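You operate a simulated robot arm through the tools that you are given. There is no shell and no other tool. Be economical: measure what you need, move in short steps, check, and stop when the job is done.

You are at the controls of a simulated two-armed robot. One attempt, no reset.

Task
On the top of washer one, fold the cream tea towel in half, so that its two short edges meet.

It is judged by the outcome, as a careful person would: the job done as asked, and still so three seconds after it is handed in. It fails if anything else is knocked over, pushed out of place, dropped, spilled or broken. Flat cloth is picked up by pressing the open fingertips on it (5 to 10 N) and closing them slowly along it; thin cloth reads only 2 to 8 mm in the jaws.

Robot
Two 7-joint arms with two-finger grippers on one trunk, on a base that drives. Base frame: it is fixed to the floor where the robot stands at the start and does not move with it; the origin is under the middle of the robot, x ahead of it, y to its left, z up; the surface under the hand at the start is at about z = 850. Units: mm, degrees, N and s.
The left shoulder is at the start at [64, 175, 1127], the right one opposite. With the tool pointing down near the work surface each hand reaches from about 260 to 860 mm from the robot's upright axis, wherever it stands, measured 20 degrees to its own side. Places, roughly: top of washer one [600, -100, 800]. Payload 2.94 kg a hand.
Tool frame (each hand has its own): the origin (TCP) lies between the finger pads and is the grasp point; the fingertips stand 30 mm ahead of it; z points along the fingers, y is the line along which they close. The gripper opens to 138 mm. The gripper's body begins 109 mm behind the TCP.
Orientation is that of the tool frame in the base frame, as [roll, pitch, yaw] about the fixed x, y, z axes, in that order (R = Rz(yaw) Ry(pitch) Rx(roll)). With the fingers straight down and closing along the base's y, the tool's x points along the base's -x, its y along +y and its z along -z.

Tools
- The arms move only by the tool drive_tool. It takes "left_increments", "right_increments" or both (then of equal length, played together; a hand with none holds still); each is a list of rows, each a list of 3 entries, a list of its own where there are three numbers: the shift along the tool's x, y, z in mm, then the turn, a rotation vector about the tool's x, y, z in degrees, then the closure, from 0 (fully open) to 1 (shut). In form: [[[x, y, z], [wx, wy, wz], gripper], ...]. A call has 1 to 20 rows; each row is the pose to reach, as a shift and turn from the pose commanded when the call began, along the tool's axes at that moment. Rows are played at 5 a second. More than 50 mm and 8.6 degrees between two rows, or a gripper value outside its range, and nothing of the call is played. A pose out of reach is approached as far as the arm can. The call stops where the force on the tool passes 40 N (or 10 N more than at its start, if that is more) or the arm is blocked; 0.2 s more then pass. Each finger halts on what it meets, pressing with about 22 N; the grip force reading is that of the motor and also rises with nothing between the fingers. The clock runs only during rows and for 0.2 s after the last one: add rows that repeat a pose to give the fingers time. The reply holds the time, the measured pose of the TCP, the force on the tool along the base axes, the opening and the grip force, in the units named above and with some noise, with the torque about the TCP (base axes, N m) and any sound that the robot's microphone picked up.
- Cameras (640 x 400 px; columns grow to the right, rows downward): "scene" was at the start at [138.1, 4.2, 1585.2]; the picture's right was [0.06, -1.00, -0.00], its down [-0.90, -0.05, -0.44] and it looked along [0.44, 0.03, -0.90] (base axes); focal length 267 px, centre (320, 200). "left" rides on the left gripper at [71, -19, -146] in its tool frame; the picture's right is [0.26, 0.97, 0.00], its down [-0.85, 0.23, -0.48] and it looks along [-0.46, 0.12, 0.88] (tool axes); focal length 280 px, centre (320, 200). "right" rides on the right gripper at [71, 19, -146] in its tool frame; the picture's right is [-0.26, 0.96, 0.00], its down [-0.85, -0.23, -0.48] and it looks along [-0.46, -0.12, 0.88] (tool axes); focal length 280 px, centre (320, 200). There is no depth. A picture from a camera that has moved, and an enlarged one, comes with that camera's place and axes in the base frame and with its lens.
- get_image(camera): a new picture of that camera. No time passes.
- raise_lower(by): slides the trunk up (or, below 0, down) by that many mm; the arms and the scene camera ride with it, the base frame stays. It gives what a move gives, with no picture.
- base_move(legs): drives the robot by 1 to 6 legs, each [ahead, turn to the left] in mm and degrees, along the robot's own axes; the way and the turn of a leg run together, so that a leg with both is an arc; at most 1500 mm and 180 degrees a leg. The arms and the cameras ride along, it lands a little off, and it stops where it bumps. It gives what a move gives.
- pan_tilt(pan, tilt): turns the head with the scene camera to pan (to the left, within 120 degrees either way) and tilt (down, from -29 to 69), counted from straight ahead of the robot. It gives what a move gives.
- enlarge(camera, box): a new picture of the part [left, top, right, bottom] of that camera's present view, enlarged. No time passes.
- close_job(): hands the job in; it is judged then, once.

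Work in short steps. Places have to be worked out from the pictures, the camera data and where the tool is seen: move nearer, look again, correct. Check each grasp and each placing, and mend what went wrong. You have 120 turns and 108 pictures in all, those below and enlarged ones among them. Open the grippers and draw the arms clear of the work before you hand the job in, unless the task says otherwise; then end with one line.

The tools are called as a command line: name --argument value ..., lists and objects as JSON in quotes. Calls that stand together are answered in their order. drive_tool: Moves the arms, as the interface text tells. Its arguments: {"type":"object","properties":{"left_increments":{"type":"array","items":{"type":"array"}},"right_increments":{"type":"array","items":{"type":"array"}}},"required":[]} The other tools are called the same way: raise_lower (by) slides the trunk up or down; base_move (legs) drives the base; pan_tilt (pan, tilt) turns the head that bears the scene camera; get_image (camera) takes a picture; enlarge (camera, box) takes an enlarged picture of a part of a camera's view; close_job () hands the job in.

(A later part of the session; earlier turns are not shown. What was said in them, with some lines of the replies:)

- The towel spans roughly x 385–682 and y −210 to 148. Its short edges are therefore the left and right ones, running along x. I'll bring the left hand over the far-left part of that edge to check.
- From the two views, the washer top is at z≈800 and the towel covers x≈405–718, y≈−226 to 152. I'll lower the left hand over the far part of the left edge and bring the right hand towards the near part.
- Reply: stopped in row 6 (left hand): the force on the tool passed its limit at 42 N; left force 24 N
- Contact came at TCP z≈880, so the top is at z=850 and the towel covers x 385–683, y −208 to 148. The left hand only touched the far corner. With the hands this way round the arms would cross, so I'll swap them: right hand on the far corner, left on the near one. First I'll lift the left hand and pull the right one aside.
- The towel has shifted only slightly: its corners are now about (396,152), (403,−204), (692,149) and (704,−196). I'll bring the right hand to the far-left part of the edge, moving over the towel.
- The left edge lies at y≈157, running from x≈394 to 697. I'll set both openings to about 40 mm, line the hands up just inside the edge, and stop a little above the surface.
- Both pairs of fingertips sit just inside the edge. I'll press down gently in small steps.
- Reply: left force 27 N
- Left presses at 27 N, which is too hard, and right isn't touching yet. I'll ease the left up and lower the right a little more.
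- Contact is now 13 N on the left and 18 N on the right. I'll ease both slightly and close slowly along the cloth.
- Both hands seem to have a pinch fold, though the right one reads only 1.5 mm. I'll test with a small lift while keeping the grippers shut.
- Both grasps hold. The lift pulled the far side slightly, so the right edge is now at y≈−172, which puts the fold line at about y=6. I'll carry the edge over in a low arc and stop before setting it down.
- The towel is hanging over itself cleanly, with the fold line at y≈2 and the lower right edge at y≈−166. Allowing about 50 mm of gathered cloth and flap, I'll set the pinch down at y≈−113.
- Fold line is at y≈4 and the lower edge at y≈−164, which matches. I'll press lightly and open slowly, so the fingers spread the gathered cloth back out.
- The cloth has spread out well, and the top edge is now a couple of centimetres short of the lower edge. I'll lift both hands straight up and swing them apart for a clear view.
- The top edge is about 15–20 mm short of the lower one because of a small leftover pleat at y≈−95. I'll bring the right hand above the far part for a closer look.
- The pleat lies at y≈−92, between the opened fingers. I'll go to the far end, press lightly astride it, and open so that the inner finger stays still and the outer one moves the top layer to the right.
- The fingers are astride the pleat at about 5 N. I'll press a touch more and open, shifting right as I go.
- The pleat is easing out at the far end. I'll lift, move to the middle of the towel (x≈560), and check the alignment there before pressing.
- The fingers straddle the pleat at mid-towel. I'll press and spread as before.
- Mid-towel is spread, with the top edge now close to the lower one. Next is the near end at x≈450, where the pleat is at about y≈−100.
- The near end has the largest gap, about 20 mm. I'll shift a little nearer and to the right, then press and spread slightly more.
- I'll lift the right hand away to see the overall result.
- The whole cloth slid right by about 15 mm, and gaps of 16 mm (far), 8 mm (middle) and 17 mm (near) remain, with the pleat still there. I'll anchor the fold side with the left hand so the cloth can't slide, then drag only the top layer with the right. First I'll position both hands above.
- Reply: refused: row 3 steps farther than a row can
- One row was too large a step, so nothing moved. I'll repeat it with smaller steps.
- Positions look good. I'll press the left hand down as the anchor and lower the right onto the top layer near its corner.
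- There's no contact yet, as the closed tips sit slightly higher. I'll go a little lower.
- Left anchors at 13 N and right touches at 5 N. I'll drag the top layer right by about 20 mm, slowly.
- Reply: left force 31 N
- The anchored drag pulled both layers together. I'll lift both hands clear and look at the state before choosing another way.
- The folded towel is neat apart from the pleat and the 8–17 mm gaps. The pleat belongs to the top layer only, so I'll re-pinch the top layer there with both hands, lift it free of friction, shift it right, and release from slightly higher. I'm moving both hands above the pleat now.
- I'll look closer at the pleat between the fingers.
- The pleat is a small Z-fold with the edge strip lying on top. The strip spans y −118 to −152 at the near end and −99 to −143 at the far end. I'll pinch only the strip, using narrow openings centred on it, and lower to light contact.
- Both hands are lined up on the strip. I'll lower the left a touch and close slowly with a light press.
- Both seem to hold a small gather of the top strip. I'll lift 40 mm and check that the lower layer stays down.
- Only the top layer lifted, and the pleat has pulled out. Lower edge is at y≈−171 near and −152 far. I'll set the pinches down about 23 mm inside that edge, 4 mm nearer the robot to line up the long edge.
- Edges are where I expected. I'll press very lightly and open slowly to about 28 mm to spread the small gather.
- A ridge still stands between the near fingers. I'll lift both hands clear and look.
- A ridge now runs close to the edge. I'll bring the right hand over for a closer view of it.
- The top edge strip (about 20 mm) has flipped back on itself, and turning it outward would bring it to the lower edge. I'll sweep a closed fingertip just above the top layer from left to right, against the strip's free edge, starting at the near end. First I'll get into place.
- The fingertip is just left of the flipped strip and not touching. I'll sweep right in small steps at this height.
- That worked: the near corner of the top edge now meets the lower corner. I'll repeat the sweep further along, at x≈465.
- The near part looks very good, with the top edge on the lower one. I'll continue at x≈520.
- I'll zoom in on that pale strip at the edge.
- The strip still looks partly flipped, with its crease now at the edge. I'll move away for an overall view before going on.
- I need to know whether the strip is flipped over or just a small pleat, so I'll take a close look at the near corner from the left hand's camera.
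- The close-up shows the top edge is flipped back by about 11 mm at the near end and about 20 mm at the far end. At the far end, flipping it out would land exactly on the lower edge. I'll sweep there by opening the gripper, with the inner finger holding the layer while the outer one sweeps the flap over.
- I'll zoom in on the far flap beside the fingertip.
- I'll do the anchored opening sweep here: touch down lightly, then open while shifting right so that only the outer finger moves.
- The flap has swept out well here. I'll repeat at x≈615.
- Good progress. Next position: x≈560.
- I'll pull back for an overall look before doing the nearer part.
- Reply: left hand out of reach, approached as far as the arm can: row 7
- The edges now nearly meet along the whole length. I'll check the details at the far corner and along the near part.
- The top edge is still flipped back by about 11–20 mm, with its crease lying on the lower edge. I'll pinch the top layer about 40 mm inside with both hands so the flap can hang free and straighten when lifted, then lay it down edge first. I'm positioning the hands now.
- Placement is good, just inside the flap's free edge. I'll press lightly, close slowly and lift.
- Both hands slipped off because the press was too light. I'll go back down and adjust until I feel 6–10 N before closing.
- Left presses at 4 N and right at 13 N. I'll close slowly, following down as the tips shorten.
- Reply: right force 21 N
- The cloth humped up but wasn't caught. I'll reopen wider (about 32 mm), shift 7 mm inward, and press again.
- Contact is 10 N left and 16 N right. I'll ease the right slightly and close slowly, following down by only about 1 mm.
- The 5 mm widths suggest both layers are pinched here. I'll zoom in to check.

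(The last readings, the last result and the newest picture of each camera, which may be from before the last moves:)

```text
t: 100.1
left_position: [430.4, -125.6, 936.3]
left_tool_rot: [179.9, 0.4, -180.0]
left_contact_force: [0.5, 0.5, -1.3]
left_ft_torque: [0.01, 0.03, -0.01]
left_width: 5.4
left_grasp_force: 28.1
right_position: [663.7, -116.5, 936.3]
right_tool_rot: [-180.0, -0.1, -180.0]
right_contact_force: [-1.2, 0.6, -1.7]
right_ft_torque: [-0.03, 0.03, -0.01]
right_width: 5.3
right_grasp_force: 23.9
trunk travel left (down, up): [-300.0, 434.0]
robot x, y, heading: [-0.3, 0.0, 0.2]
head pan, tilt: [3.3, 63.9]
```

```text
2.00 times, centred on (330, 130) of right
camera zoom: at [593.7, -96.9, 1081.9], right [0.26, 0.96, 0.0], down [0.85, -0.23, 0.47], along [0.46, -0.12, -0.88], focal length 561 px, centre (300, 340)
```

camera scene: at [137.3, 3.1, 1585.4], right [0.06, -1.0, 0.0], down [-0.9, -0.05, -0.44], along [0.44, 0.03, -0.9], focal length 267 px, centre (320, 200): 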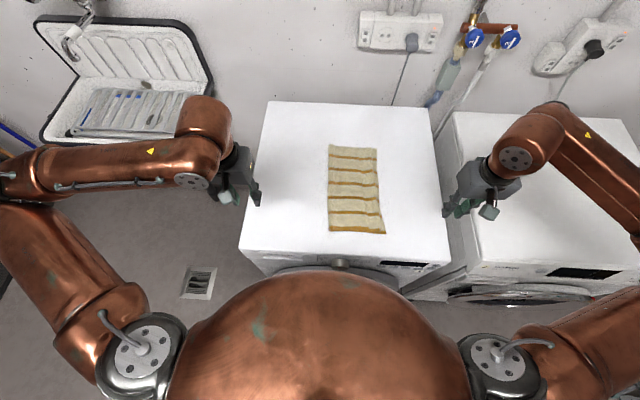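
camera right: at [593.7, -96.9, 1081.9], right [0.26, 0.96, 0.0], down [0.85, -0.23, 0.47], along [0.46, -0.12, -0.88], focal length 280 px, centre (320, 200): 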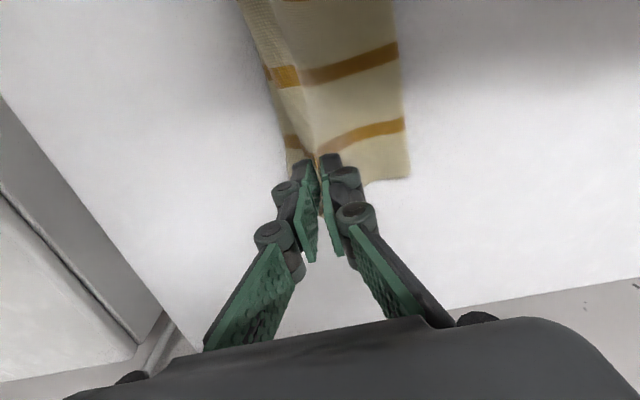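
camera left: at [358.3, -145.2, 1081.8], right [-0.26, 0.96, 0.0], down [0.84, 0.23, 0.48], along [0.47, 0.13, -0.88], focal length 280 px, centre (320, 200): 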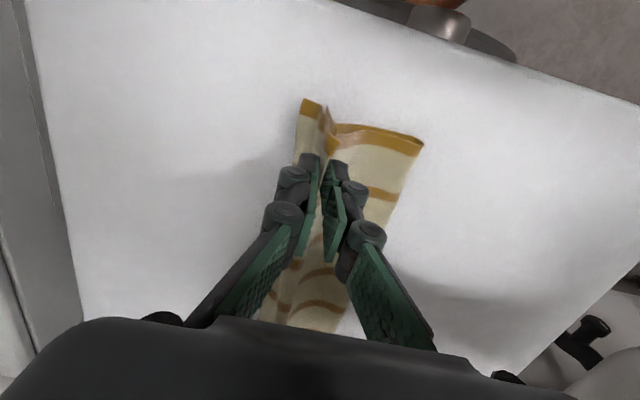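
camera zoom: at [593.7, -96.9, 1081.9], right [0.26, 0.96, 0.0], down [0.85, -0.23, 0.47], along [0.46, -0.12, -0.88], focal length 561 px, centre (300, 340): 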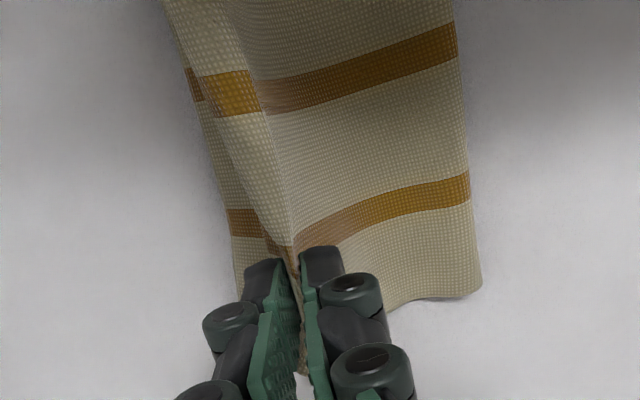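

Both layers are partly gathered, but the flap appears to have fallen open. I'll set them back down at the same place and spread the gather with a light press.

drive_tool --left_increments '[[[0, -2, 15], [0, 0, 0], 1], [[0, -5, 30], [0, 0, 0], 1], [[0, -6, 45], [0, 0, 0], 1], [[0, -6, 54.5], [0, 0, 0], 1], [[0, -6, 55], [0, 0, 0], 0.97], [[0, -6, 55], [0, 0, 0], 0.94], [[0, -6, 55], [0, 0, 0], 0.91], [[0, -6, 55], [0, 0, 0], 0.88], [[0, -6, 55], [0, 0, 0], 0.85], [[0, -6, 55], [0, 0, 0], 0.82], [[0, -6, 55], [0, 0, 0], 0.79], [[0, -6, 55], [0, 0, 0], 0.76], [[0, -6, 55], [0, 0, 0], 0.73], [[0, -6, 55], [0, 0, 0], 0.7], [[0, -6, 55], [0, 0, 0], 0.7]]' --right_increments '[[[0, -2, 15], [0, 0, 0], 1], [[0, -5, 30], [0, 0, 0], 1], [[0, -6, 45], [0, 0, 0], 1], [[0, -6, 54.5], [0, 0, 0], 1], [[0, -6, 55], [0, 0, 0], 0.97], [[0, -6, 55], [0, 0, 0], 0.94], [[0, -6, 55], [0, 0, 0], 0.91], [[0, -6, 55], [0, 0, 0], 0.88], [[0, -6, 55], [0, 0, 0], 0.85], [[0, -6, 55], [0, 0, 0], 0.82], [[0, -6, 55], [0, 0, 0], 0.79], [[0, -6, 55], [0, 0, 0], 0.76], [[0, -6, 55], [0, 0, 0], 0.73], [[0, -6, 55], [0, 0, 0], 0.7], [[0, -6, 55], [0, 0, 0], 0.7]]'

drive_tool --left_increments '[[[0, 0, -25], [0, 0, 0], 0.7], [[0, 0, -60], [0, 0, 0], 0.7], [[0, 30, -90], [0, 0, 0], 0.7], [[0, 70, -100], [0, 0, 0], 0.7], [[0, 110, -100], [0, 0, 0], 0.7], [[0, 150, -100], [0, 0, 0], 0.7], [[0, 190, -100], [0, 0, 0], 0.7], [[0, 235, -100], [0, 0, 0], 0.7], [[0, 280, -100], [0, 0, 0], 0.7]]' --right_increments '[[[0, 0, -25], [0, 0, 0], 0.7], [[0, 0, -60], [0, 0, 0], 0.7], [[20, -20, -90], [0, 0, 0], 0.7], [[40, -50, -100], [0, 0, 0], 0.7], [[60, -80, -100], [0, 0, 0], 0.7], [[80, -115, -100], [0, 0, 0], 0.7], [[90, -150, -100], [0, 0, 0], 0.8], [[100, -180, -100], [0, 0, 0], 1], [[100, -190, -100], [0, 0, 0], 1]]'

enlarge --camera "scene" --box '[300, 130, 410, 240]'

enlarge --camera "right" --box '[400, 0, 640, 300]'

```text
t: 103.3
left_position: [430.8, -130.7, 882.0]
left_tool_rot: [180.0, 0.5, -179.9]
left_contact_force: [0.5, 0.1, 2.1]
left_ft_torque: [-0.03, -0.03, 0.01]
left_width: 41.0
left_grasp_force: 0.1
right_position: [663.4, -122.4, 882.4]
right_tool_rot: [-180.0, 0.0, 180.0]
right_contact_force: [0.5, -1.1, 6.1]
right_ft_torque: [-0.03, -0.03, 0.0]
right_width: 41.9
right_grasp_force: 0.1
trunk travel left (down, up): [-300.0, 434.0]
robot x, y, heading: [-2.6, 0.8, 0.3]
head pan, tilt: [3.3, 63.9]
```

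```text
t: 105.3
left_position: [431.2, 151.1, 981.5]
left_tool_rot: [-180.0, 0.4, 179.9]
left_contact_force: [-0.1, 0.9, 0.2]
left_ft_torque: [-0.04, 0.0, 0.0]
left_width: 41.2
left_grasp_force: 0.1
right_position: [563.5, -310.5, 982.8]
right_tool_rot: [-179.9, 0.0, 179.9]
right_contact_force: [0.0, 0.2, 0.7]
right_ft_torque: [-0.03, -0.01, 0.01]
right_width: 0.2
right_grasp_force: 20.6
trunk travel left (down, up): [-300.0, 434.0]
robot x, y, heading: [-2.5, -1.6, -0.2]
head pan, tilt: [3.3, 63.9]
```

```text
3.64 times, centred on (355, 185) of scene
camera zoom: at [137.8, 6.1, 1585.3], right [0.06, -1.0, 0.0], down [-0.9, -0.05, -0.44], along [0.44, 0.02, -0.9], focal length 972 px, centre (193, 254)
```

zoom: 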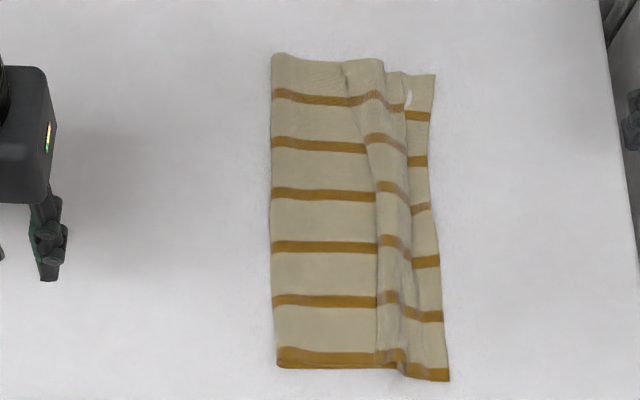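

```text
1.33 times, centred on (520, 150) of right
camera zoom: at [492.9, -290.7, 1128.8], right [0.26, 0.97, 0.0], down [0.85, -0.23, 0.48], along [0.46, -0.13, -0.88], focal length 374 px, centre (53, 267)
```

zoom: 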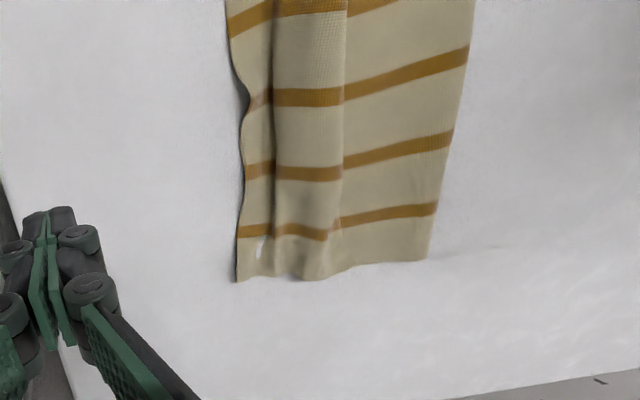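

The flap is out and the edges lie together at the right, but a ridge of gathered cloth runs at about y≈−125. Both layers are gathered together now, so spreading should pull it flat. I'll place each hand astride the ridge.

drive_tool --left_increments '[[[0, -45, 0], [0, 0, 0], 0.71], [[0, -90, 0], [0, 0, 0], 0.71], [[0, -135, 0], [0, 0, 0], 0.71], [[0, -180, 5], [0, 0, 0], 0.71], [[0, -225, 15], [0, 0, 0], 0.71], [[0, -260, 30], [0, 0, 0], 0.71], [[0, -286, 50], [0, 0, 0], 0.71], [[0, -286, 68], [0, 0, 0], 0.71]]' --right_increments '[[[-35, 10, 0], [0, 0, 0], 0.9], [[-70, 30, 0], [0, 0, 0], 0.8], [[-100, 55, 0], [0, 0, 0], 0.68], [[-100, 95, 0], [0, 0, 0], 0.68], [[-100, 135, 10], [0, 0, 0], 0.68], [[-100, 165, 30], [0, 0, 0], 0.68], [[-100, 187, 50], [0, 0, 0], 0.68], [[-100, 187, 68], [0, 0, 0], 0.68]]'

get_image --camera "right"

get_image --camera "left"

```text
t: 107.1
left_position: [432.5, -139.5, 915.3]
left_tool_rot: [179.8, 0.5, -179.9]
left_contact_force: [1.0, -0.1, -0.1]
left_ft_torque: [0.0, -0.05, 0.02]
left_width: 40.2
left_grasp_force: 0.1
right_position: [663.0, -127.5, 912.4]
right_tool_rot: [179.9, -0.2, 179.8]
right_contact_force: [0.3, 0.8, 0.8]
right_ft_torque: [0.03, 0.0, -0.01]
right_width: 44.3
right_grasp_force: 0.0
trunk travel left (down, up): [-300.0, 434.0]
robot x, y, heading: [2.3, 2.6, -0.0]
head pan, tilt: [3.3, 63.9]
```

```text
16 pictures are left
camera right: at [592.1, -106.6, 1059.1], right [0.26, 0.96, 0.0], down [0.85, -0.23, 0.48], along [0.46, -0.13, -0.88], focal length 280 px, centre (320, 200)
```

right: 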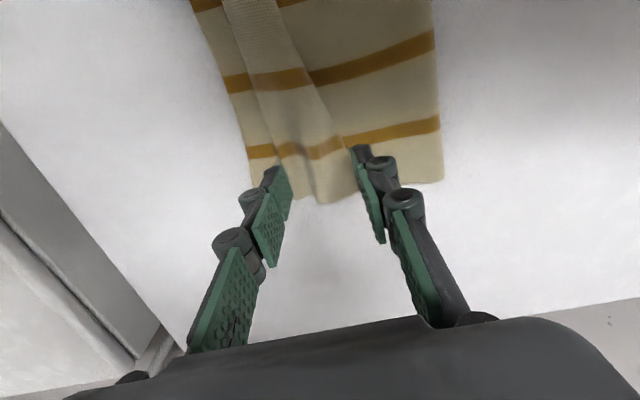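

```text
15 pictures are left
camera left: at [359.7, -158.1, 1059.4], right [-0.26, 0.96, 0.0], down [0.84, 0.23, 0.48], along [0.47, 0.13, -0.88], focal length 280 px, centre (320, 200)
```

left: 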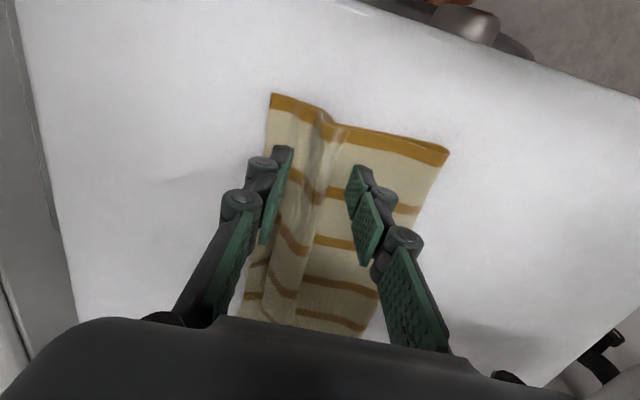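

Both hands straddle the ridge. I'll press down and open slowly to spread it.

drive_tool --left_increments '[[[0, 0, 15], [0, 0, 0], 0.71], [[0, 0, 26], [0, 0, 0], 0.71], [[0, 0, 32], [0, 0, 0], 0.71], [[0, 0, 33.8], [0, 0, 0], 0.71], [[0, 0, 33.8], [0, 0, 0], 0.69], [[0, 0, 33.8], [0, 0, 0], 0.66], [[0, 0, 33.8], [0, 0, 0], 0.63], [[0, 0, 33.8], [0, 0, 0], 0.6], [[0, 0, 33.8], [0, 0, 0], 0.57], [[0, 0, 33.8], [0, 0, 0], 0.54], [[0, 0, 33.8], [0, 0, 0], 0.51], [[0, 0, 33.8], [0, 0, 0], 0.48], [[0, 0, 33.8], [0, 0, 0], 0.45], [[0, 0, 33.8], [0, 0, 0], 0.45]]' --right_increments '[[[0, 0, 15], [0, 0, 0], 0.68], [[0, 0, 24], [0, 0, 0], 0.68], [[0, 0, 29], [0, 0, 0], 0.68], [[0, 0, 30.8], [0, 0, 0], 0.68], [[0, 0, 30.8], [0, 0, 0], 0.66], [[0, 0, 30.8], [0, 0, 0], 0.63], [[0, 0, 30.8], [0, 0, 0], 0.6], [[0, 0, 30.8], [0, 0, 0], 0.57], [[0, 0, 30.8], [0, 0, 0], 0.54], [[0, 0, 30.8], [0, 0, 0], 0.51], [[0, 0, 30.8], [0, 0, 0], 0.48], [[0, 0, 30.8], [0, 0, 0], 0.45], [[0, 0, 30.8], [0, 0, 0], 0.42], [[0, 0, 30.8], [0, 0, 0], 0.42]]'

get_image --camera "right"

get_image --camera "left"

```text
t: 110.1
left_position: [430.4, -136.9, 880.6]
left_tool_rot: [179.9, 0.4, -180.0]
left_contact_force: [0.4, 0.2, 0.9]
left_ft_torque: [0.03, -0.01, -0.02]
left_width: 76.1
left_grasp_force: 0.1
right_position: [662.9, -127.9, 882.3]
right_tool_rot: [180.0, -0.1, -180.0]
right_contact_force: [0.1, -0.1, 0.3]
right_ft_torque: [0.01, 0.01, 0.01]
right_width: 80.1
right_grasp_force: 0.2
trunk travel left (down, up): [-300.0, 434.0]
robot x, y, heading: [-0.3, -1.6, -0.1]
head pan, tilt: [3.3, 63.9]
```

```text
14 pictures are left
camera right: at [591.7, -106.9, 1028.4], right [0.26, 0.96, 0.0], down [0.85, -0.23, 0.48], along [0.46, -0.12, -0.88], focal length 280 px, centre (320, 200)
```

right: 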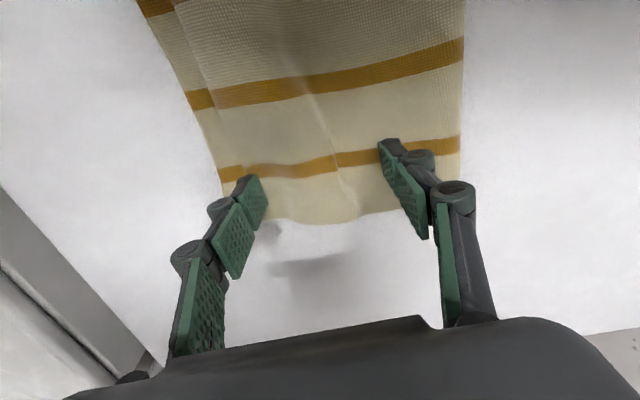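

```text
13 pictures are left
camera left: at [359.1, -157.5, 1025.1], right [-0.26, 0.96, 0.0], down [0.84, 0.23, 0.48], along [0.47, 0.13, -0.88], focal length 280 px, centre (320, 200)
```

left: 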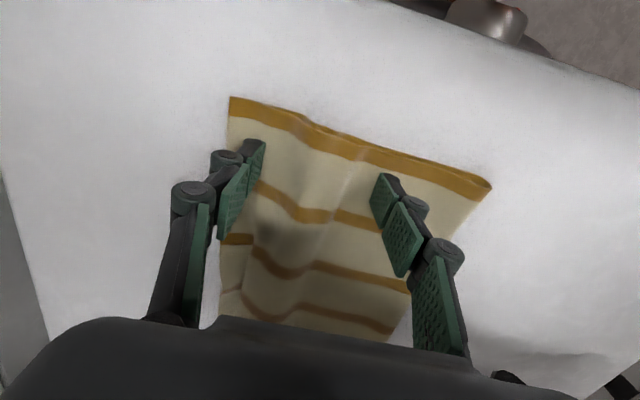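

Spreading is working very well. I'll press 1 mm more and open a little further to take out the remaining wave.

drive_tool --left_increments '[[[0, 0, 1], [0, 0, 0], 0.45], [[0, 0, 1.3], [0, 0, 0], 0.43], [[0, 0, 1.3], [0, 0, 0], 0.4], [[0, 0, 1.3], [0, 0, 0], 0.37], [[0, 0, 1.3], [0, 0, 0], 0.34], [[0, 0, 1.3], [0, 0, 0], 0.34]]' --right_increments '[[[0, 0, 1], [0, 0, 0], 0.42], [[0, 0, 1.3], [0, 0, 0], 0.4], [[0, 0, 1.3], [0, 0, 0], 0.38], [[0, 0, 1.3], [0, 0, 0], 0.36], [[0, 0, 1.3], [0, 0, 0], 0.34], [[0, 0, 1.3], [0, 0, 0], 0.34]]'

drive_tool --left_increments '[[[0, 0, -25], [0, 0, 0], 0.34], [[0, 0, -60], [0, 0, 0], 0.34], [[0, 30, -90], [0, 0, 0], 0.34], [[0, 70, -100], [0, 0, 0], 0.4], [[0, 110, -100], [0, 0, 0], 0.5], [[0, 150, -100], [0, 0, 0], 0.5], [[0, 190, -100], [0, 0, 0], 0.5], [[0, 235, -100], [0, 0, 0], 0.5], [[0, 280, -100], [0, 0, 0], 0.5]]' --right_increments '[[[0, 0, -25], [0, 0, 0], 0.34], [[0, 0, -60], [0, 0, 0], 0.34], [[20, -20, -90], [0, 0, 0], 0.34], [[40, -50, -100], [0, 0, 0], 0.4], [[60, -80, -100], [0, 0, 0], 0.5], [[80, -115, -100], [0, 0, 0], 0.5], [[90, -150, -100], [0, 0, 0], 0.5], [[100, -180, -100], [0, 0, 0], 0.5], [[100, -190, -100], [0, 0, 0], 0.5]]'

enlarge --camera "scene" --box '[300, 130, 410, 240]'

enlarge --camera "right" --box '[400, 0, 640, 300]'

```text
t: 111.5
left_position: [430.7, -136.9, 878.8]
left_tool_rot: [179.9, 0.5, -179.8]
left_contact_force: [0.3, -0.2, -0.2]
left_ft_torque: [0.01, 0.02, 0.0]
left_width: 91.2
left_grasp_force: 0.1
right_position: [662.5, -127.5, 881.1]
right_tool_rot: [180.0, -0.1, -180.0]
right_contact_force: [-0.3, -0.2, 0.7]
right_ft_torque: [0.03, -0.03, 0.01]
right_width: 91.1
right_grasp_force: 0.1
trunk travel left (down, up): [-300.0, 434.0]
robot x, y, heading: [-0.1, -0.6, 0.0]
head pan, tilt: [3.3, 63.9]
```

```text
t: 113.5
left_position: [429.7, 144.6, 977.6]
left_tool_rot: [179.8, 0.4, -179.9]
left_contact_force: [0.6, -0.2, -1.1]
left_ft_torque: [-0.01, -0.01, 0.0]
left_width: 69.1
left_grasp_force: 0.0
right_position: [560.6, -316.1, 982.2]
right_tool_rot: [-179.9, 0.0, -180.0]
right_contact_force: [0.2, -0.4, 0.9]
right_ft_torque: [-0.04, -0.02, -0.01]
right_width: 69.2
right_grasp_force: 0.0
trunk travel left (down, up): [-300.0, 434.0]
robot x, y, heading: [-2.5, -1.0, -0.2]
head pan, tilt: [3.3, 63.9]
```

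```text
3.64 times, centred on (355, 185) of scene
camera zoom: at [137.7, 6.0, 1585.3], right [0.06, -1.0, 0.0], down [-0.9, -0.05, -0.44], along [0.44, 0.02, -0.9], focal length 972 px, centre (193, 254)
```

zoom: 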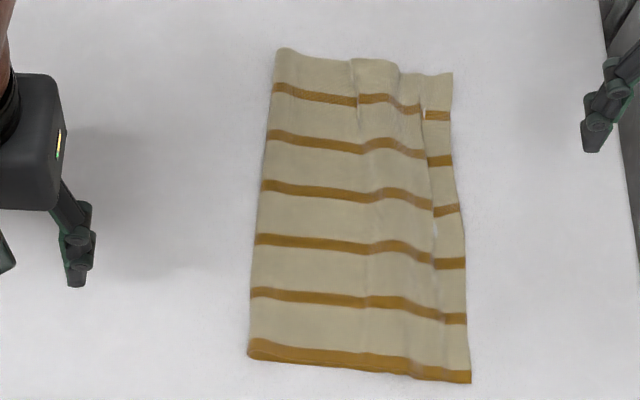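

```text
1.33 times, centred on (520, 150) of right
camera zoom: at [490.3, -295.0, 1128.7], right [0.26, 0.96, 0.0], down [0.85, -0.23, 0.48], along [0.46, -0.13, -0.88], focal length 374 px, centre (53, 267)
```

zoom: 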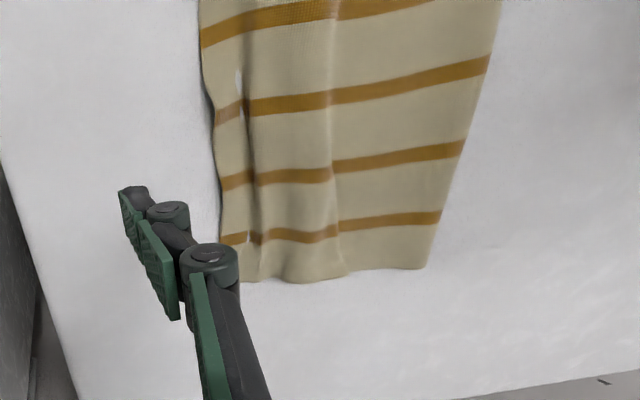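

Near end looks right. I'll zoom in on the strip along the far and middle part of the right edge.

enlarge --camera "right" --box '[500, 40, 620, 140]'

enlarge --camera "scene" --box '[355, 185, 395, 240]'

```text
4.00 times, centred on (560, 90) of right
camera zoom: at [490.3, -295.0, 1128.7], right [0.26, 0.96, 0.0], down [0.85, -0.23, 0.48], along [0.46, -0.13, -0.88], focal length 1122 px, centre (-640, 640)
```

zoom: 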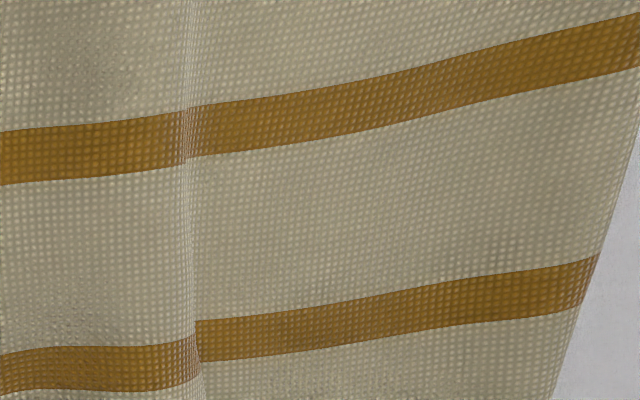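

```text
7.27 times, centred on (375, 212) of scene
camera zoom: at [137.7, 6.0, 1585.3], right [0.06, -1.0, 0.0], down [-0.9, -0.05, -0.44], along [0.44, 0.02, -0.9], focal length 1944 px, centre (-80, 109)
```

zoom: 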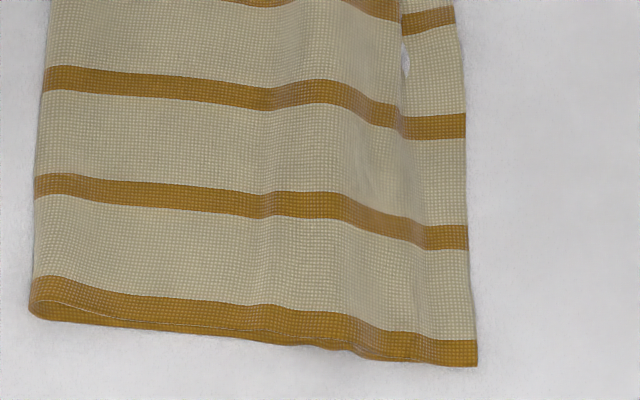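

I'll check the far part of the strip once more.

enlarge --camera "right" --box '[420, 40, 560, 215]'

```text
2.29 times, centred on (490, 128) of right
camera zoom: at [490.3, -295.0, 1128.7], right [0.26, 0.96, 0.0], down [0.85, -0.23, 0.48], along [0.46, -0.13, -0.88], focal length 641 px, centre (-69, 366)
```

zoom: 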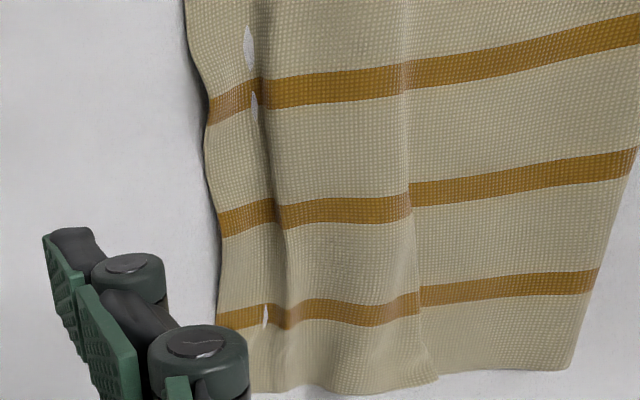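

The top layer runs unbroken out to the right edge and covers the lower one, so the edges meet; only gentle waves remain at the far end. I'll smooth them with one more spread there, outer finger holding near the edge and inner finger drawing the excess left.

drive_tool --right_increments '[[[-35, 10, 0], [0, 0, 0], 0.565], [[-70, 30, 0], [0, 0, 0], 0.565], [[-95, 60, 0], [0, 0, 0], 0.565], [[-95, 100, 10], [0, 0, 0], 0.565], [[-95, 140, 30], [0, 0, 0], 0.565], [[-95, 166, 60], [0, 0, 0], 0.565], [[-95, 166, 85], [0, 0, 0], 0.565], [[-95, 166, 97], [0, 0, 0], 0.565], [[-95, 166, 101.5], [0, 0, 0], 0.565], [[-95, 166, 101.5], [0, 0, 0], 0.565]]'

get_image --camera "right"

```text
t: 115.7
left_position: [429.6, 142.5, 977.8]
left_tool_rot: [179.8, 0.5, -179.9]
left_contact_force: [0.1, 0.5, 0.0]
left_ft_torque: [0.0, 0.03, 0.0]
left_width: 68.9
left_grasp_force: 0.1
right_position: [657.8, -149.6, 881.3]
right_tool_rot: [180.0, 0.1, -180.0]
right_contact_force: [-0.5, 0.4, 5.4]
right_ft_torque: [0.19, 0.07, 0.06]
right_width: 60.9
right_grasp_force: 0.8
trunk travel left (down, up): [-300.0, 434.0]
robot x, y, heading: [-0.9, -2.0, -0.1]
head pan, tilt: [3.3, 63.9]
```

```text
7 pictures are left
camera right: at [587.3, -129.9, 1027.2], right [0.26, 0.97, 0.0], down [0.85, -0.23, 0.48], along [0.46, -0.12, -0.88], focal length 280 px, centre (320, 200)
```

right: 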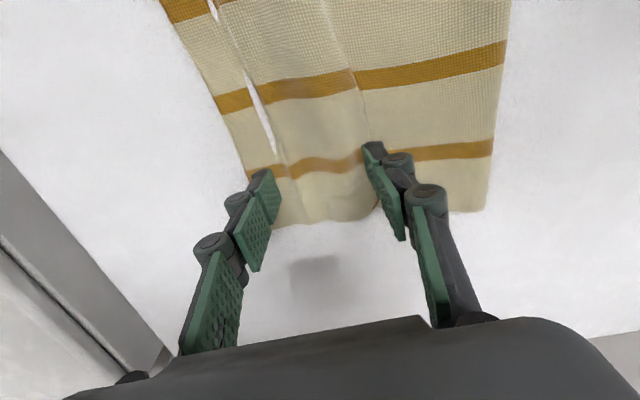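

Contact is 5 N with the fingers in the right places. I'll spread leftwards now.

drive_tool --right_increments '[[[0, 0, 0.4], [0, 0, 0], 0.565], [[0, 2, 0.4], [0, 0, 0], 0.535], [[0, 4, 0.4], [0, 0, 0], 0.505], [[0, 6, 0.4], [0, 0, 0], 0.48], [[0, 8, 0.4], [0, 0, 0], 0.45], [[0, 10, 0.4], [0, 0, 0], 0.42], [[0, 12, 0.4], [0, 0, 0], 0.39], [[0, 14, 0.4], [0, 0, 0], 0.36], [[0, 16, 0.4], [0, 0, 0], 0.33], [[0, 16, 0.4], [0, 0, 0], 0.33]]'

drive_tool --right_increments '[[[0, 0, -25], [0, 0, 0], 0.33], [[0, 0, -60], [0, 0, 0], 0.33], [[20, -20, -90], [0, 0, 0], 0.33], [[40, -50, -100], [0, 0, 0], 0.4], [[60, -80, -100], [0, 0, 0], 0.5], [[80, -115, -100], [0, 0, 0], 0.5], [[90, -150, -100], [0, 0, 0], 0.5], [[100, -180, -100], [0, 0, 0], 0.5], [[100, -200, -100], [0, 0, 0], 0.5]]'

enlarge --camera "scene" --box '[300, 130, 410, 240]'

```text
t: 117.9
left_position: [429.7, 142.2, 978.3]
left_tool_rot: [179.8, 0.3, -179.9]
left_contact_force: [0.3, -0.3, -0.6]
left_ft_torque: [-0.02, 0.0, -0.02]
left_width: 68.8
left_grasp_force: 0.0
right_position: [658.0, -134.8, 877.8]
right_tool_rot: [-180.0, 0.0, 180.0]
right_contact_force: [-0.1, -0.2, 0.0]
right_ft_torque: [0.04, -0.01, 0.01]
right_width: 92.4
right_grasp_force: 0.0
trunk travel left (down, up): [-300.0, 434.0]
robot x, y, heading: [-1.4, -0.8, -0.0]
head pan, tilt: [3.3, 63.9]
```

```text
t: 119.9
left_position: [430.3, 143.3, 979.0]
left_tool_rot: [179.7, 0.3, -179.9]
left_contact_force: [-0.8, 0.3, 0.0]
left_ft_torque: [0.04, 0.01, 0.04]
left_width: 69.1
left_grasp_force: 0.1
right_position: [557.1, -335.2, 975.1]
right_tool_rot: [180.0, 0.0, -180.0]
right_contact_force: [0.5, 0.2, 0.5]
right_ft_torque: [0.04, 0.02, -0.02]
right_width: 69.1
right_grasp_force: 0.1
trunk travel left (down, up): [-300.0, 434.0]
robot x, y, heading: [-2.4, 0.4, -0.0]
head pan, tilt: [3.3, 63.9]
```

```text
3.64 times, centred on (355, 185) of scene
camera zoom: at [138.2, 3.7, 1585.2], right [0.06, -1.0, 0.0], down [-0.9, -0.05, -0.44], along [0.44, 0.03, -0.9], focal length 972 px, centre (193, 254)
```

zoom: 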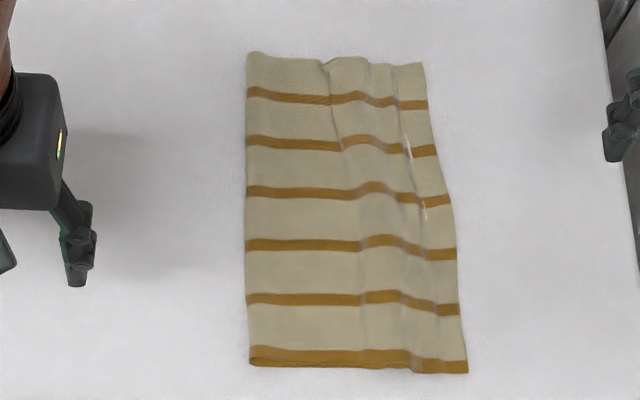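

The shape is now a neat rectangle with only mild waves. One close check of the right edge.

enlarge --camera "scene" --box '[345, 140, 395, 190]'

enlarge --camera "right" --box '[420, 20, 600, 200]'

```text
8.00 times, centred on (370, 165) of scene
camera zoom: at [138.2, 3.7, 1585.2], right [0.06, -1.0, 0.0], down [-0.9, -0.05, -0.44], along [0.44, 0.03, -0.9], focal length 2138 px, centre (-80, 480)
```

zoom: 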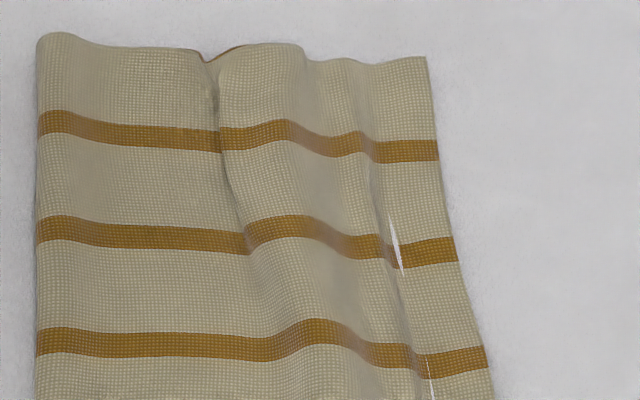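

```text
2.22 times, centred on (510, 110) of right
camera zoom: at [486.6, -314.6, 1122.7], right [0.26, 0.96, 0.0], down [0.85, -0.23, 0.48], along [0.46, -0.12, -0.88], focal length 623 px, centre (-102, 400)
```

zoom: 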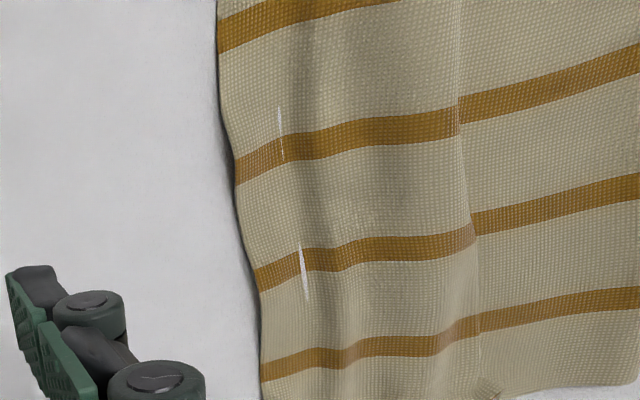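

The surface runs unbroken to the right edge, but the slits hint that the top layer may overhang a shorter lower layer there. I'll check with a low view along the near edge from the right hand's camera, tilting the hand beside the towel.

drive_tool --right_increments '[[[30, 10, 10], [0, -7, 0], 0.5], [[60, 20, 20], [0, -14, 0], 0.5], [[90, 35, 35], [0, -21, 0], 0.5], [[120, 50, 50], [0, -28, 0], 0.5], [[146, 68, 62], [0, -35, 0], 0.5], [[146, 68, 62], [0, -35, 0], 0.5]]'

get_image --camera "right"

```text
t: 121.3
left_position: [429.5, 143.0, 979.8]
left_tool_rot: [179.8, 0.3, -179.9]
left_contact_force: [0.0, -0.1, -0.4]
left_ft_torque: [0.0, -0.02, -0.02]
left_width: 68.9
left_grasp_force: 0.1
right_position: [433.5, -270.5, 927.3]
right_tool_rot: [-179.2, 29.3, -177.9]
right_contact_force: [-0.6, -0.2, -0.3]
right_ft_torque: [0.02, 0.03, 0.01]
right_width: 68.9
right_grasp_force: 0.0
right hand out of reach, approached as far as the arm can: row 5, 6
trunk travel left (down, up): [-300.0, 434.0]
robot x, y, heading: [-0.8, -0.4, 0.3]
head pan, tilt: [3.3, 63.9]
```

```text
3 pictures are left
camera right: at [300.6, -253.9, 1019.0], right [0.2, 0.97, 0.12], down [0.51, -0.21, 0.83], along [0.83, -0.1, -0.54], focal length 280 px, centre (320, 200)
```

right: 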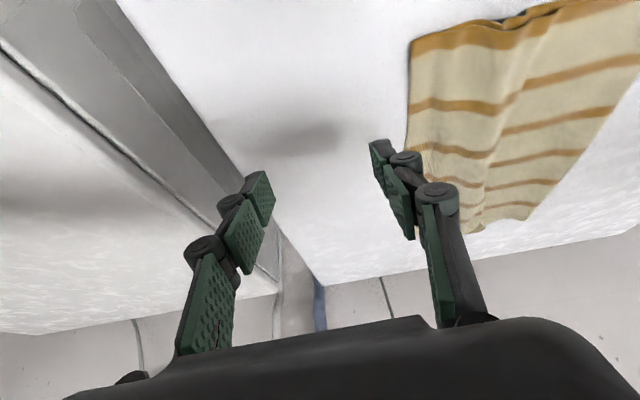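

The near edge runs along the top of this view. I'll enlarge its right corner.

enlarge --camera "right" --box '[395, 0, 555, 100]'

```text
4.00 times, centred on (475, 50) of right
camera zoom: at [300.6, -253.9, 1019.0], right [0.2, 0.97, 0.12], down [0.51, -0.21, 0.83], along [0.83, -0.1, -0.54], focal length 1122 px, centre (-300, 800)
```

zoom: 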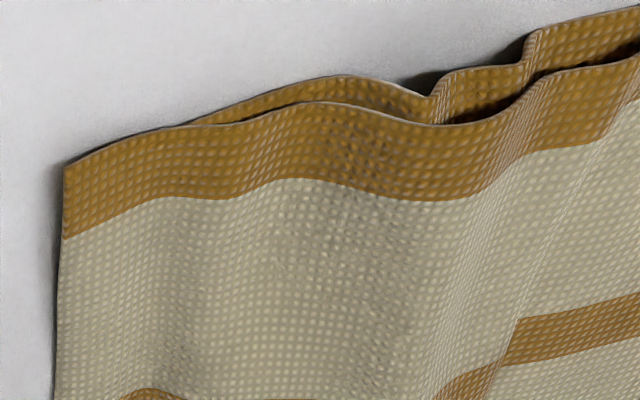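

Good view: two layers run under almost the whole near edge, with the top overhanging by at most about 20 mm at the right. A gentle leftward drag on that outer strip should reduce this, and does no harm if the lower layer reaches there too. First I'll restore the hand's upright pose.

drive_tool --right_increments '[[[0, -5, -20], [0, 7.3, 0], 1], [[0, -10, -40], [0, 14.6, 0], 1], [[0, -10, -50], [0, 22, 0], 1], [[0, -10, -50], [0, 29.3, 0], 1], [[0, -10, -50], [0, 29.3, 0], 1]]'

```text
t: 122.5
left_position: [428.6, 142.2, 978.1]
left_tool_rot: [-179.9, 0.4, -179.9]
left_contact_force: [0.4, 0.2, 0.0]
left_ft_torque: [0.02, 0.01, 0.03]
left_width: 69.1
left_grasp_force: 0.0
right_position: [408.3, -282.7, 970.3]
right_tool_rot: [-179.3, -0.1, -178.2]
right_contact_force: [0.0, 0.8, 0.6]
right_ft_torque: [0.04, -0.01, -0.03]
right_width: 0.0
right_grasp_force: 22.5
trunk travel left (down, up): [-300.0, 434.0]
robot x, y, heading: [2.9, 0.7, -0.1]
head pan, tilt: [3.3, 63.9]
```

The hand is upright again. I'll touch the outer strip at the near end (x≈425, y≈−185) and check the force.

drive_tool --right_increments '[[[-8, 40, 10], [0, 0, 0], 1], [[-17, 75, 30], [0, 0, 0], 1], [[-17, 97, 60], [0, 0, 0], 1], [[-17, 97, 85], [0, 0, 0], 1], [[-17, 97, 91], [0, 0, 0], 1], [[-17, 97, 92.8], [0, 0, 0], 1], [[-17, 97, 92.8], [0, 0, 0], 1]]'

```text
t: 124.1
left_position: [429.0, 144.7, 977.6]
left_tool_rot: [179.9, 0.4, -179.9]
left_contact_force: [0.5, 0.3, -0.2]
left_ft_torque: [0.01, -0.01, -0.04]
left_width: 69.0
left_grasp_force: 0.0
right_position: [421.0, -187.6, 878.1]
right_tool_rot: [-179.4, 0.0, -178.1]
right_contact_force: [0.4, 1.9, 10.0]
right_ft_torque: [0.11, 0.07, -0.02]
right_width: 0.0
right_grasp_force: 21.7
trunk travel left (down, up): [-300.0, 434.0]
robot x, y, heading: [-1.4, 0.4, -0.1]
head pan, tilt: [3.3, 63.9]
```

Contact at 10 N. I'll drag left 12 mm, then lift.

drive_tool --right_increments '[[[0, 3, -0.3], [0, 0, 0], 1], [[0, 6, -0.3], [0, 0, 0], 1], [[0, 9, -0.3], [0, 0, 0], 1], [[0, 12, -0.3], [0, 0, 0], 1], [[0, 12, -10], [0, 0, 0], 1], [[0, 12, -30], [0, 0, 0], 1], [[-40, 6, -30], [0, 0, 0], 1], [[-80, 5, -30], [0, 0, 0], 1], [[-118, 4, -30], [0, 0, 0], 1], [[-118, 4, -15], [0, 0, 0], 1], [[-118, 4, -4], [0, 0, 0], 1], [[-118, 4, 0], [0, 0, 0], 1], [[-118, 4, 0], [0, 0, 0], 1]]'

enlarge --camera "scene" --box '[300, 130, 410, 240]'

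```text
t: 126.9
left_position: [428.7, 143.2, 978.0]
left_tool_rot: [179.8, 0.6, -179.8]
left_contact_force: [-0.3, -0.4, -0.5]
left_ft_torque: [0.01, 0.01, -0.01]
left_width: 68.9
left_grasp_force: 0.0
right_position: [539.5, -180.2, 877.2]
right_tool_rot: [-179.4, 0.2, -178.1]
right_contact_force: [1.8, -3.8, 19.6]
right_ft_torque: [-0.09, -0.04, 0.02]
right_width: 0.2
right_grasp_force: 22.2
trunk travel left (down, up): [-300.0, 434.0]
robot x, y, heading: [1.3, -1.7, 0.1]
head pan, tilt: [3.3, 63.9]
```

```text
3.64 times, centred on (355, 185) of scene
camera zoom: at [136.4, 4.3, 1585.7], right [0.06, -1.0, 0.0], down [-0.9, -0.05, -0.44], along [0.44, 0.03, -0.9], focal length 972 px, centre (193, 254)
```

zoom: 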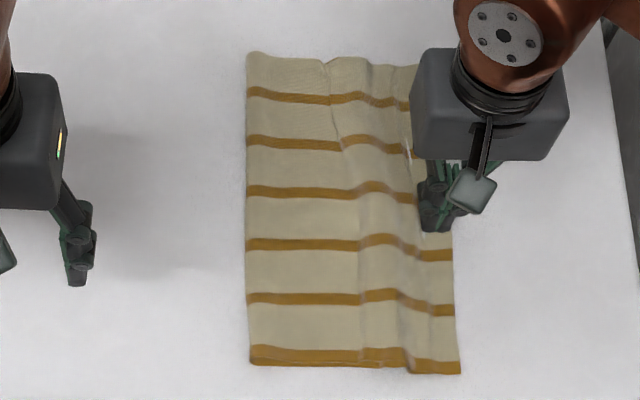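

The near strip moved in cleanly. I'll do the same drag here at mid-edge, then at the far end, and lift away.

drive_tool --right_increments '[[[0, 3, -0.8], [0, 0, 0], 1], [[0, 6, -0.8], [0, 0, 0], 1], [[0, 9, -0.8], [0, 0, 0], 1], [[0, 12, -0.8], [0, 0, 0], 1], [[0, 12, -10], [0, 0, 0], 1], [[0, 12, -30], [0, 0, 0], 1], [[-40, 14, -30], [0, 0, 0], 1], [[-80, 14, -30], [0, 0, 0], 1], [[-115, 14, -30], [0, 0, 0], 1], [[-115, 14, -15], [0, 0, 0], 1], [[-115, 14, -4], [0, 0, 0], 1], [[-115, 14, -0.5], [0, 0, 0], 1], [[-115, 17, -0.5], [0, 0, 0], 1], [[-115, 20, -0.5], [0, 0, 0], 1], [[-115, 23, -0.5], [0, 0, 0], 1], [[-115, 26, -0.5], [0, 0, 0], 1], [[-115, 26, -12], [0, 0, 0], 1], [[-115, 26, -40], [0, 0, 0], 1], [[-115, 10, -75], [0, 0, 0], 1], [[-115, -30, -95], [0, 0, 0], 0.9]]'

drive_tool --right_increments '[[[0, -40, -20], [0, 0, 0], 0.5], [[0, -80, -30], [0, 0, 0], 0.2], [[20, -120, -40], [0, 0, 0], 0], [[50, -155, -40], [0, 0, 0], 0]]' --left_increments '[[[0, 30, -20], [0, 0, 0], 0.3], [[0, 60, -40], [0, 0, 0], 0], [[0, 80, -50], [0, 0, 0], 0], [[0, 80, -50], [0, 0, 0], 0]]'

enlarge --camera "scene" --box '[300, 130, 410, 240]'

```text
t: 131.1
left_position: [428.7, 142.1, 978.6]
left_tool_rot: [179.7, 0.5, -179.9]
left_contact_force: [0.4, -0.1, -0.2]
left_ft_torque: [0.02, -0.02, 0.05]
left_width: 69.1
left_grasp_force: 0.0
right_position: [657.0, -205.2, 970.0]
right_tool_rot: [-179.4, 0.0, -178.2]
right_contact_force: [-0.7, -0.8, -0.6]
right_ft_torque: [0.03, 0.01, 0.01]
right_width: 13.9
right_grasp_force: 0.1
trunk travel left (down, up): [-300.0, 434.0]
robot x, y, heading: [2.3, -2.5, -0.1]
head pan, tilt: [3.3, 63.9]
```

```text
t: 132.1
left_position: [429.0, 223.9, 1028.6]
left_tool_rot: [179.9, 0.5, -179.9]
left_contact_force: [-0.2, -0.9, 0.4]
left_ft_torque: [0.02, 0.0, 0.02]
left_width: 138.0
left_grasp_force: 0.0
right_position: [613.8, -362.8, 1013.2]
right_tool_rot: [-179.4, -0.1, -178.2]
right_contact_force: [1.3, -0.2, 0.4]
right_ft_torque: [0.0, 0.03, 0.0]
right_width: 99.7
right_grasp_force: 0.0
trunk travel left (down, up): [-300.0, 434.0]
robot x, y, heading: [1.2, -1.8, -0.0]
head pan, tilt: [3.3, 63.9]
```

```text
3.64 times, centred on (355, 185) of scene
camera zoom: at [137.8, 2.5, 1585.3], right [0.06, -1.0, 0.0], down [-0.9, -0.05, -0.44], along [0.44, 0.03, -0.9], focal length 972 px, centre (193, 254)
```

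zoom: 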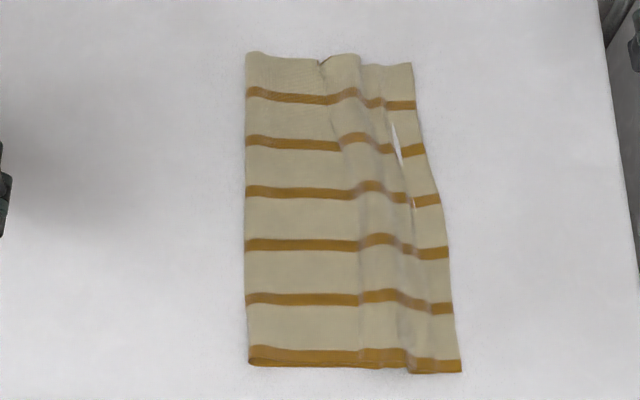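

The towel is folded and lying on washer one, both grippers are open and clear of it, and nothing else looks disturbed. I'm out of pictures, so I'm handing the job in.

close_job

```text
The job is handed in.
```

The cream tea towel is folded in half on washer one, its short edges together on the right side. The top layer may overhang the lower by up to about 20 mm, a few gentle waves remain, and I couldn't see the lower edge to confirm an exact match.
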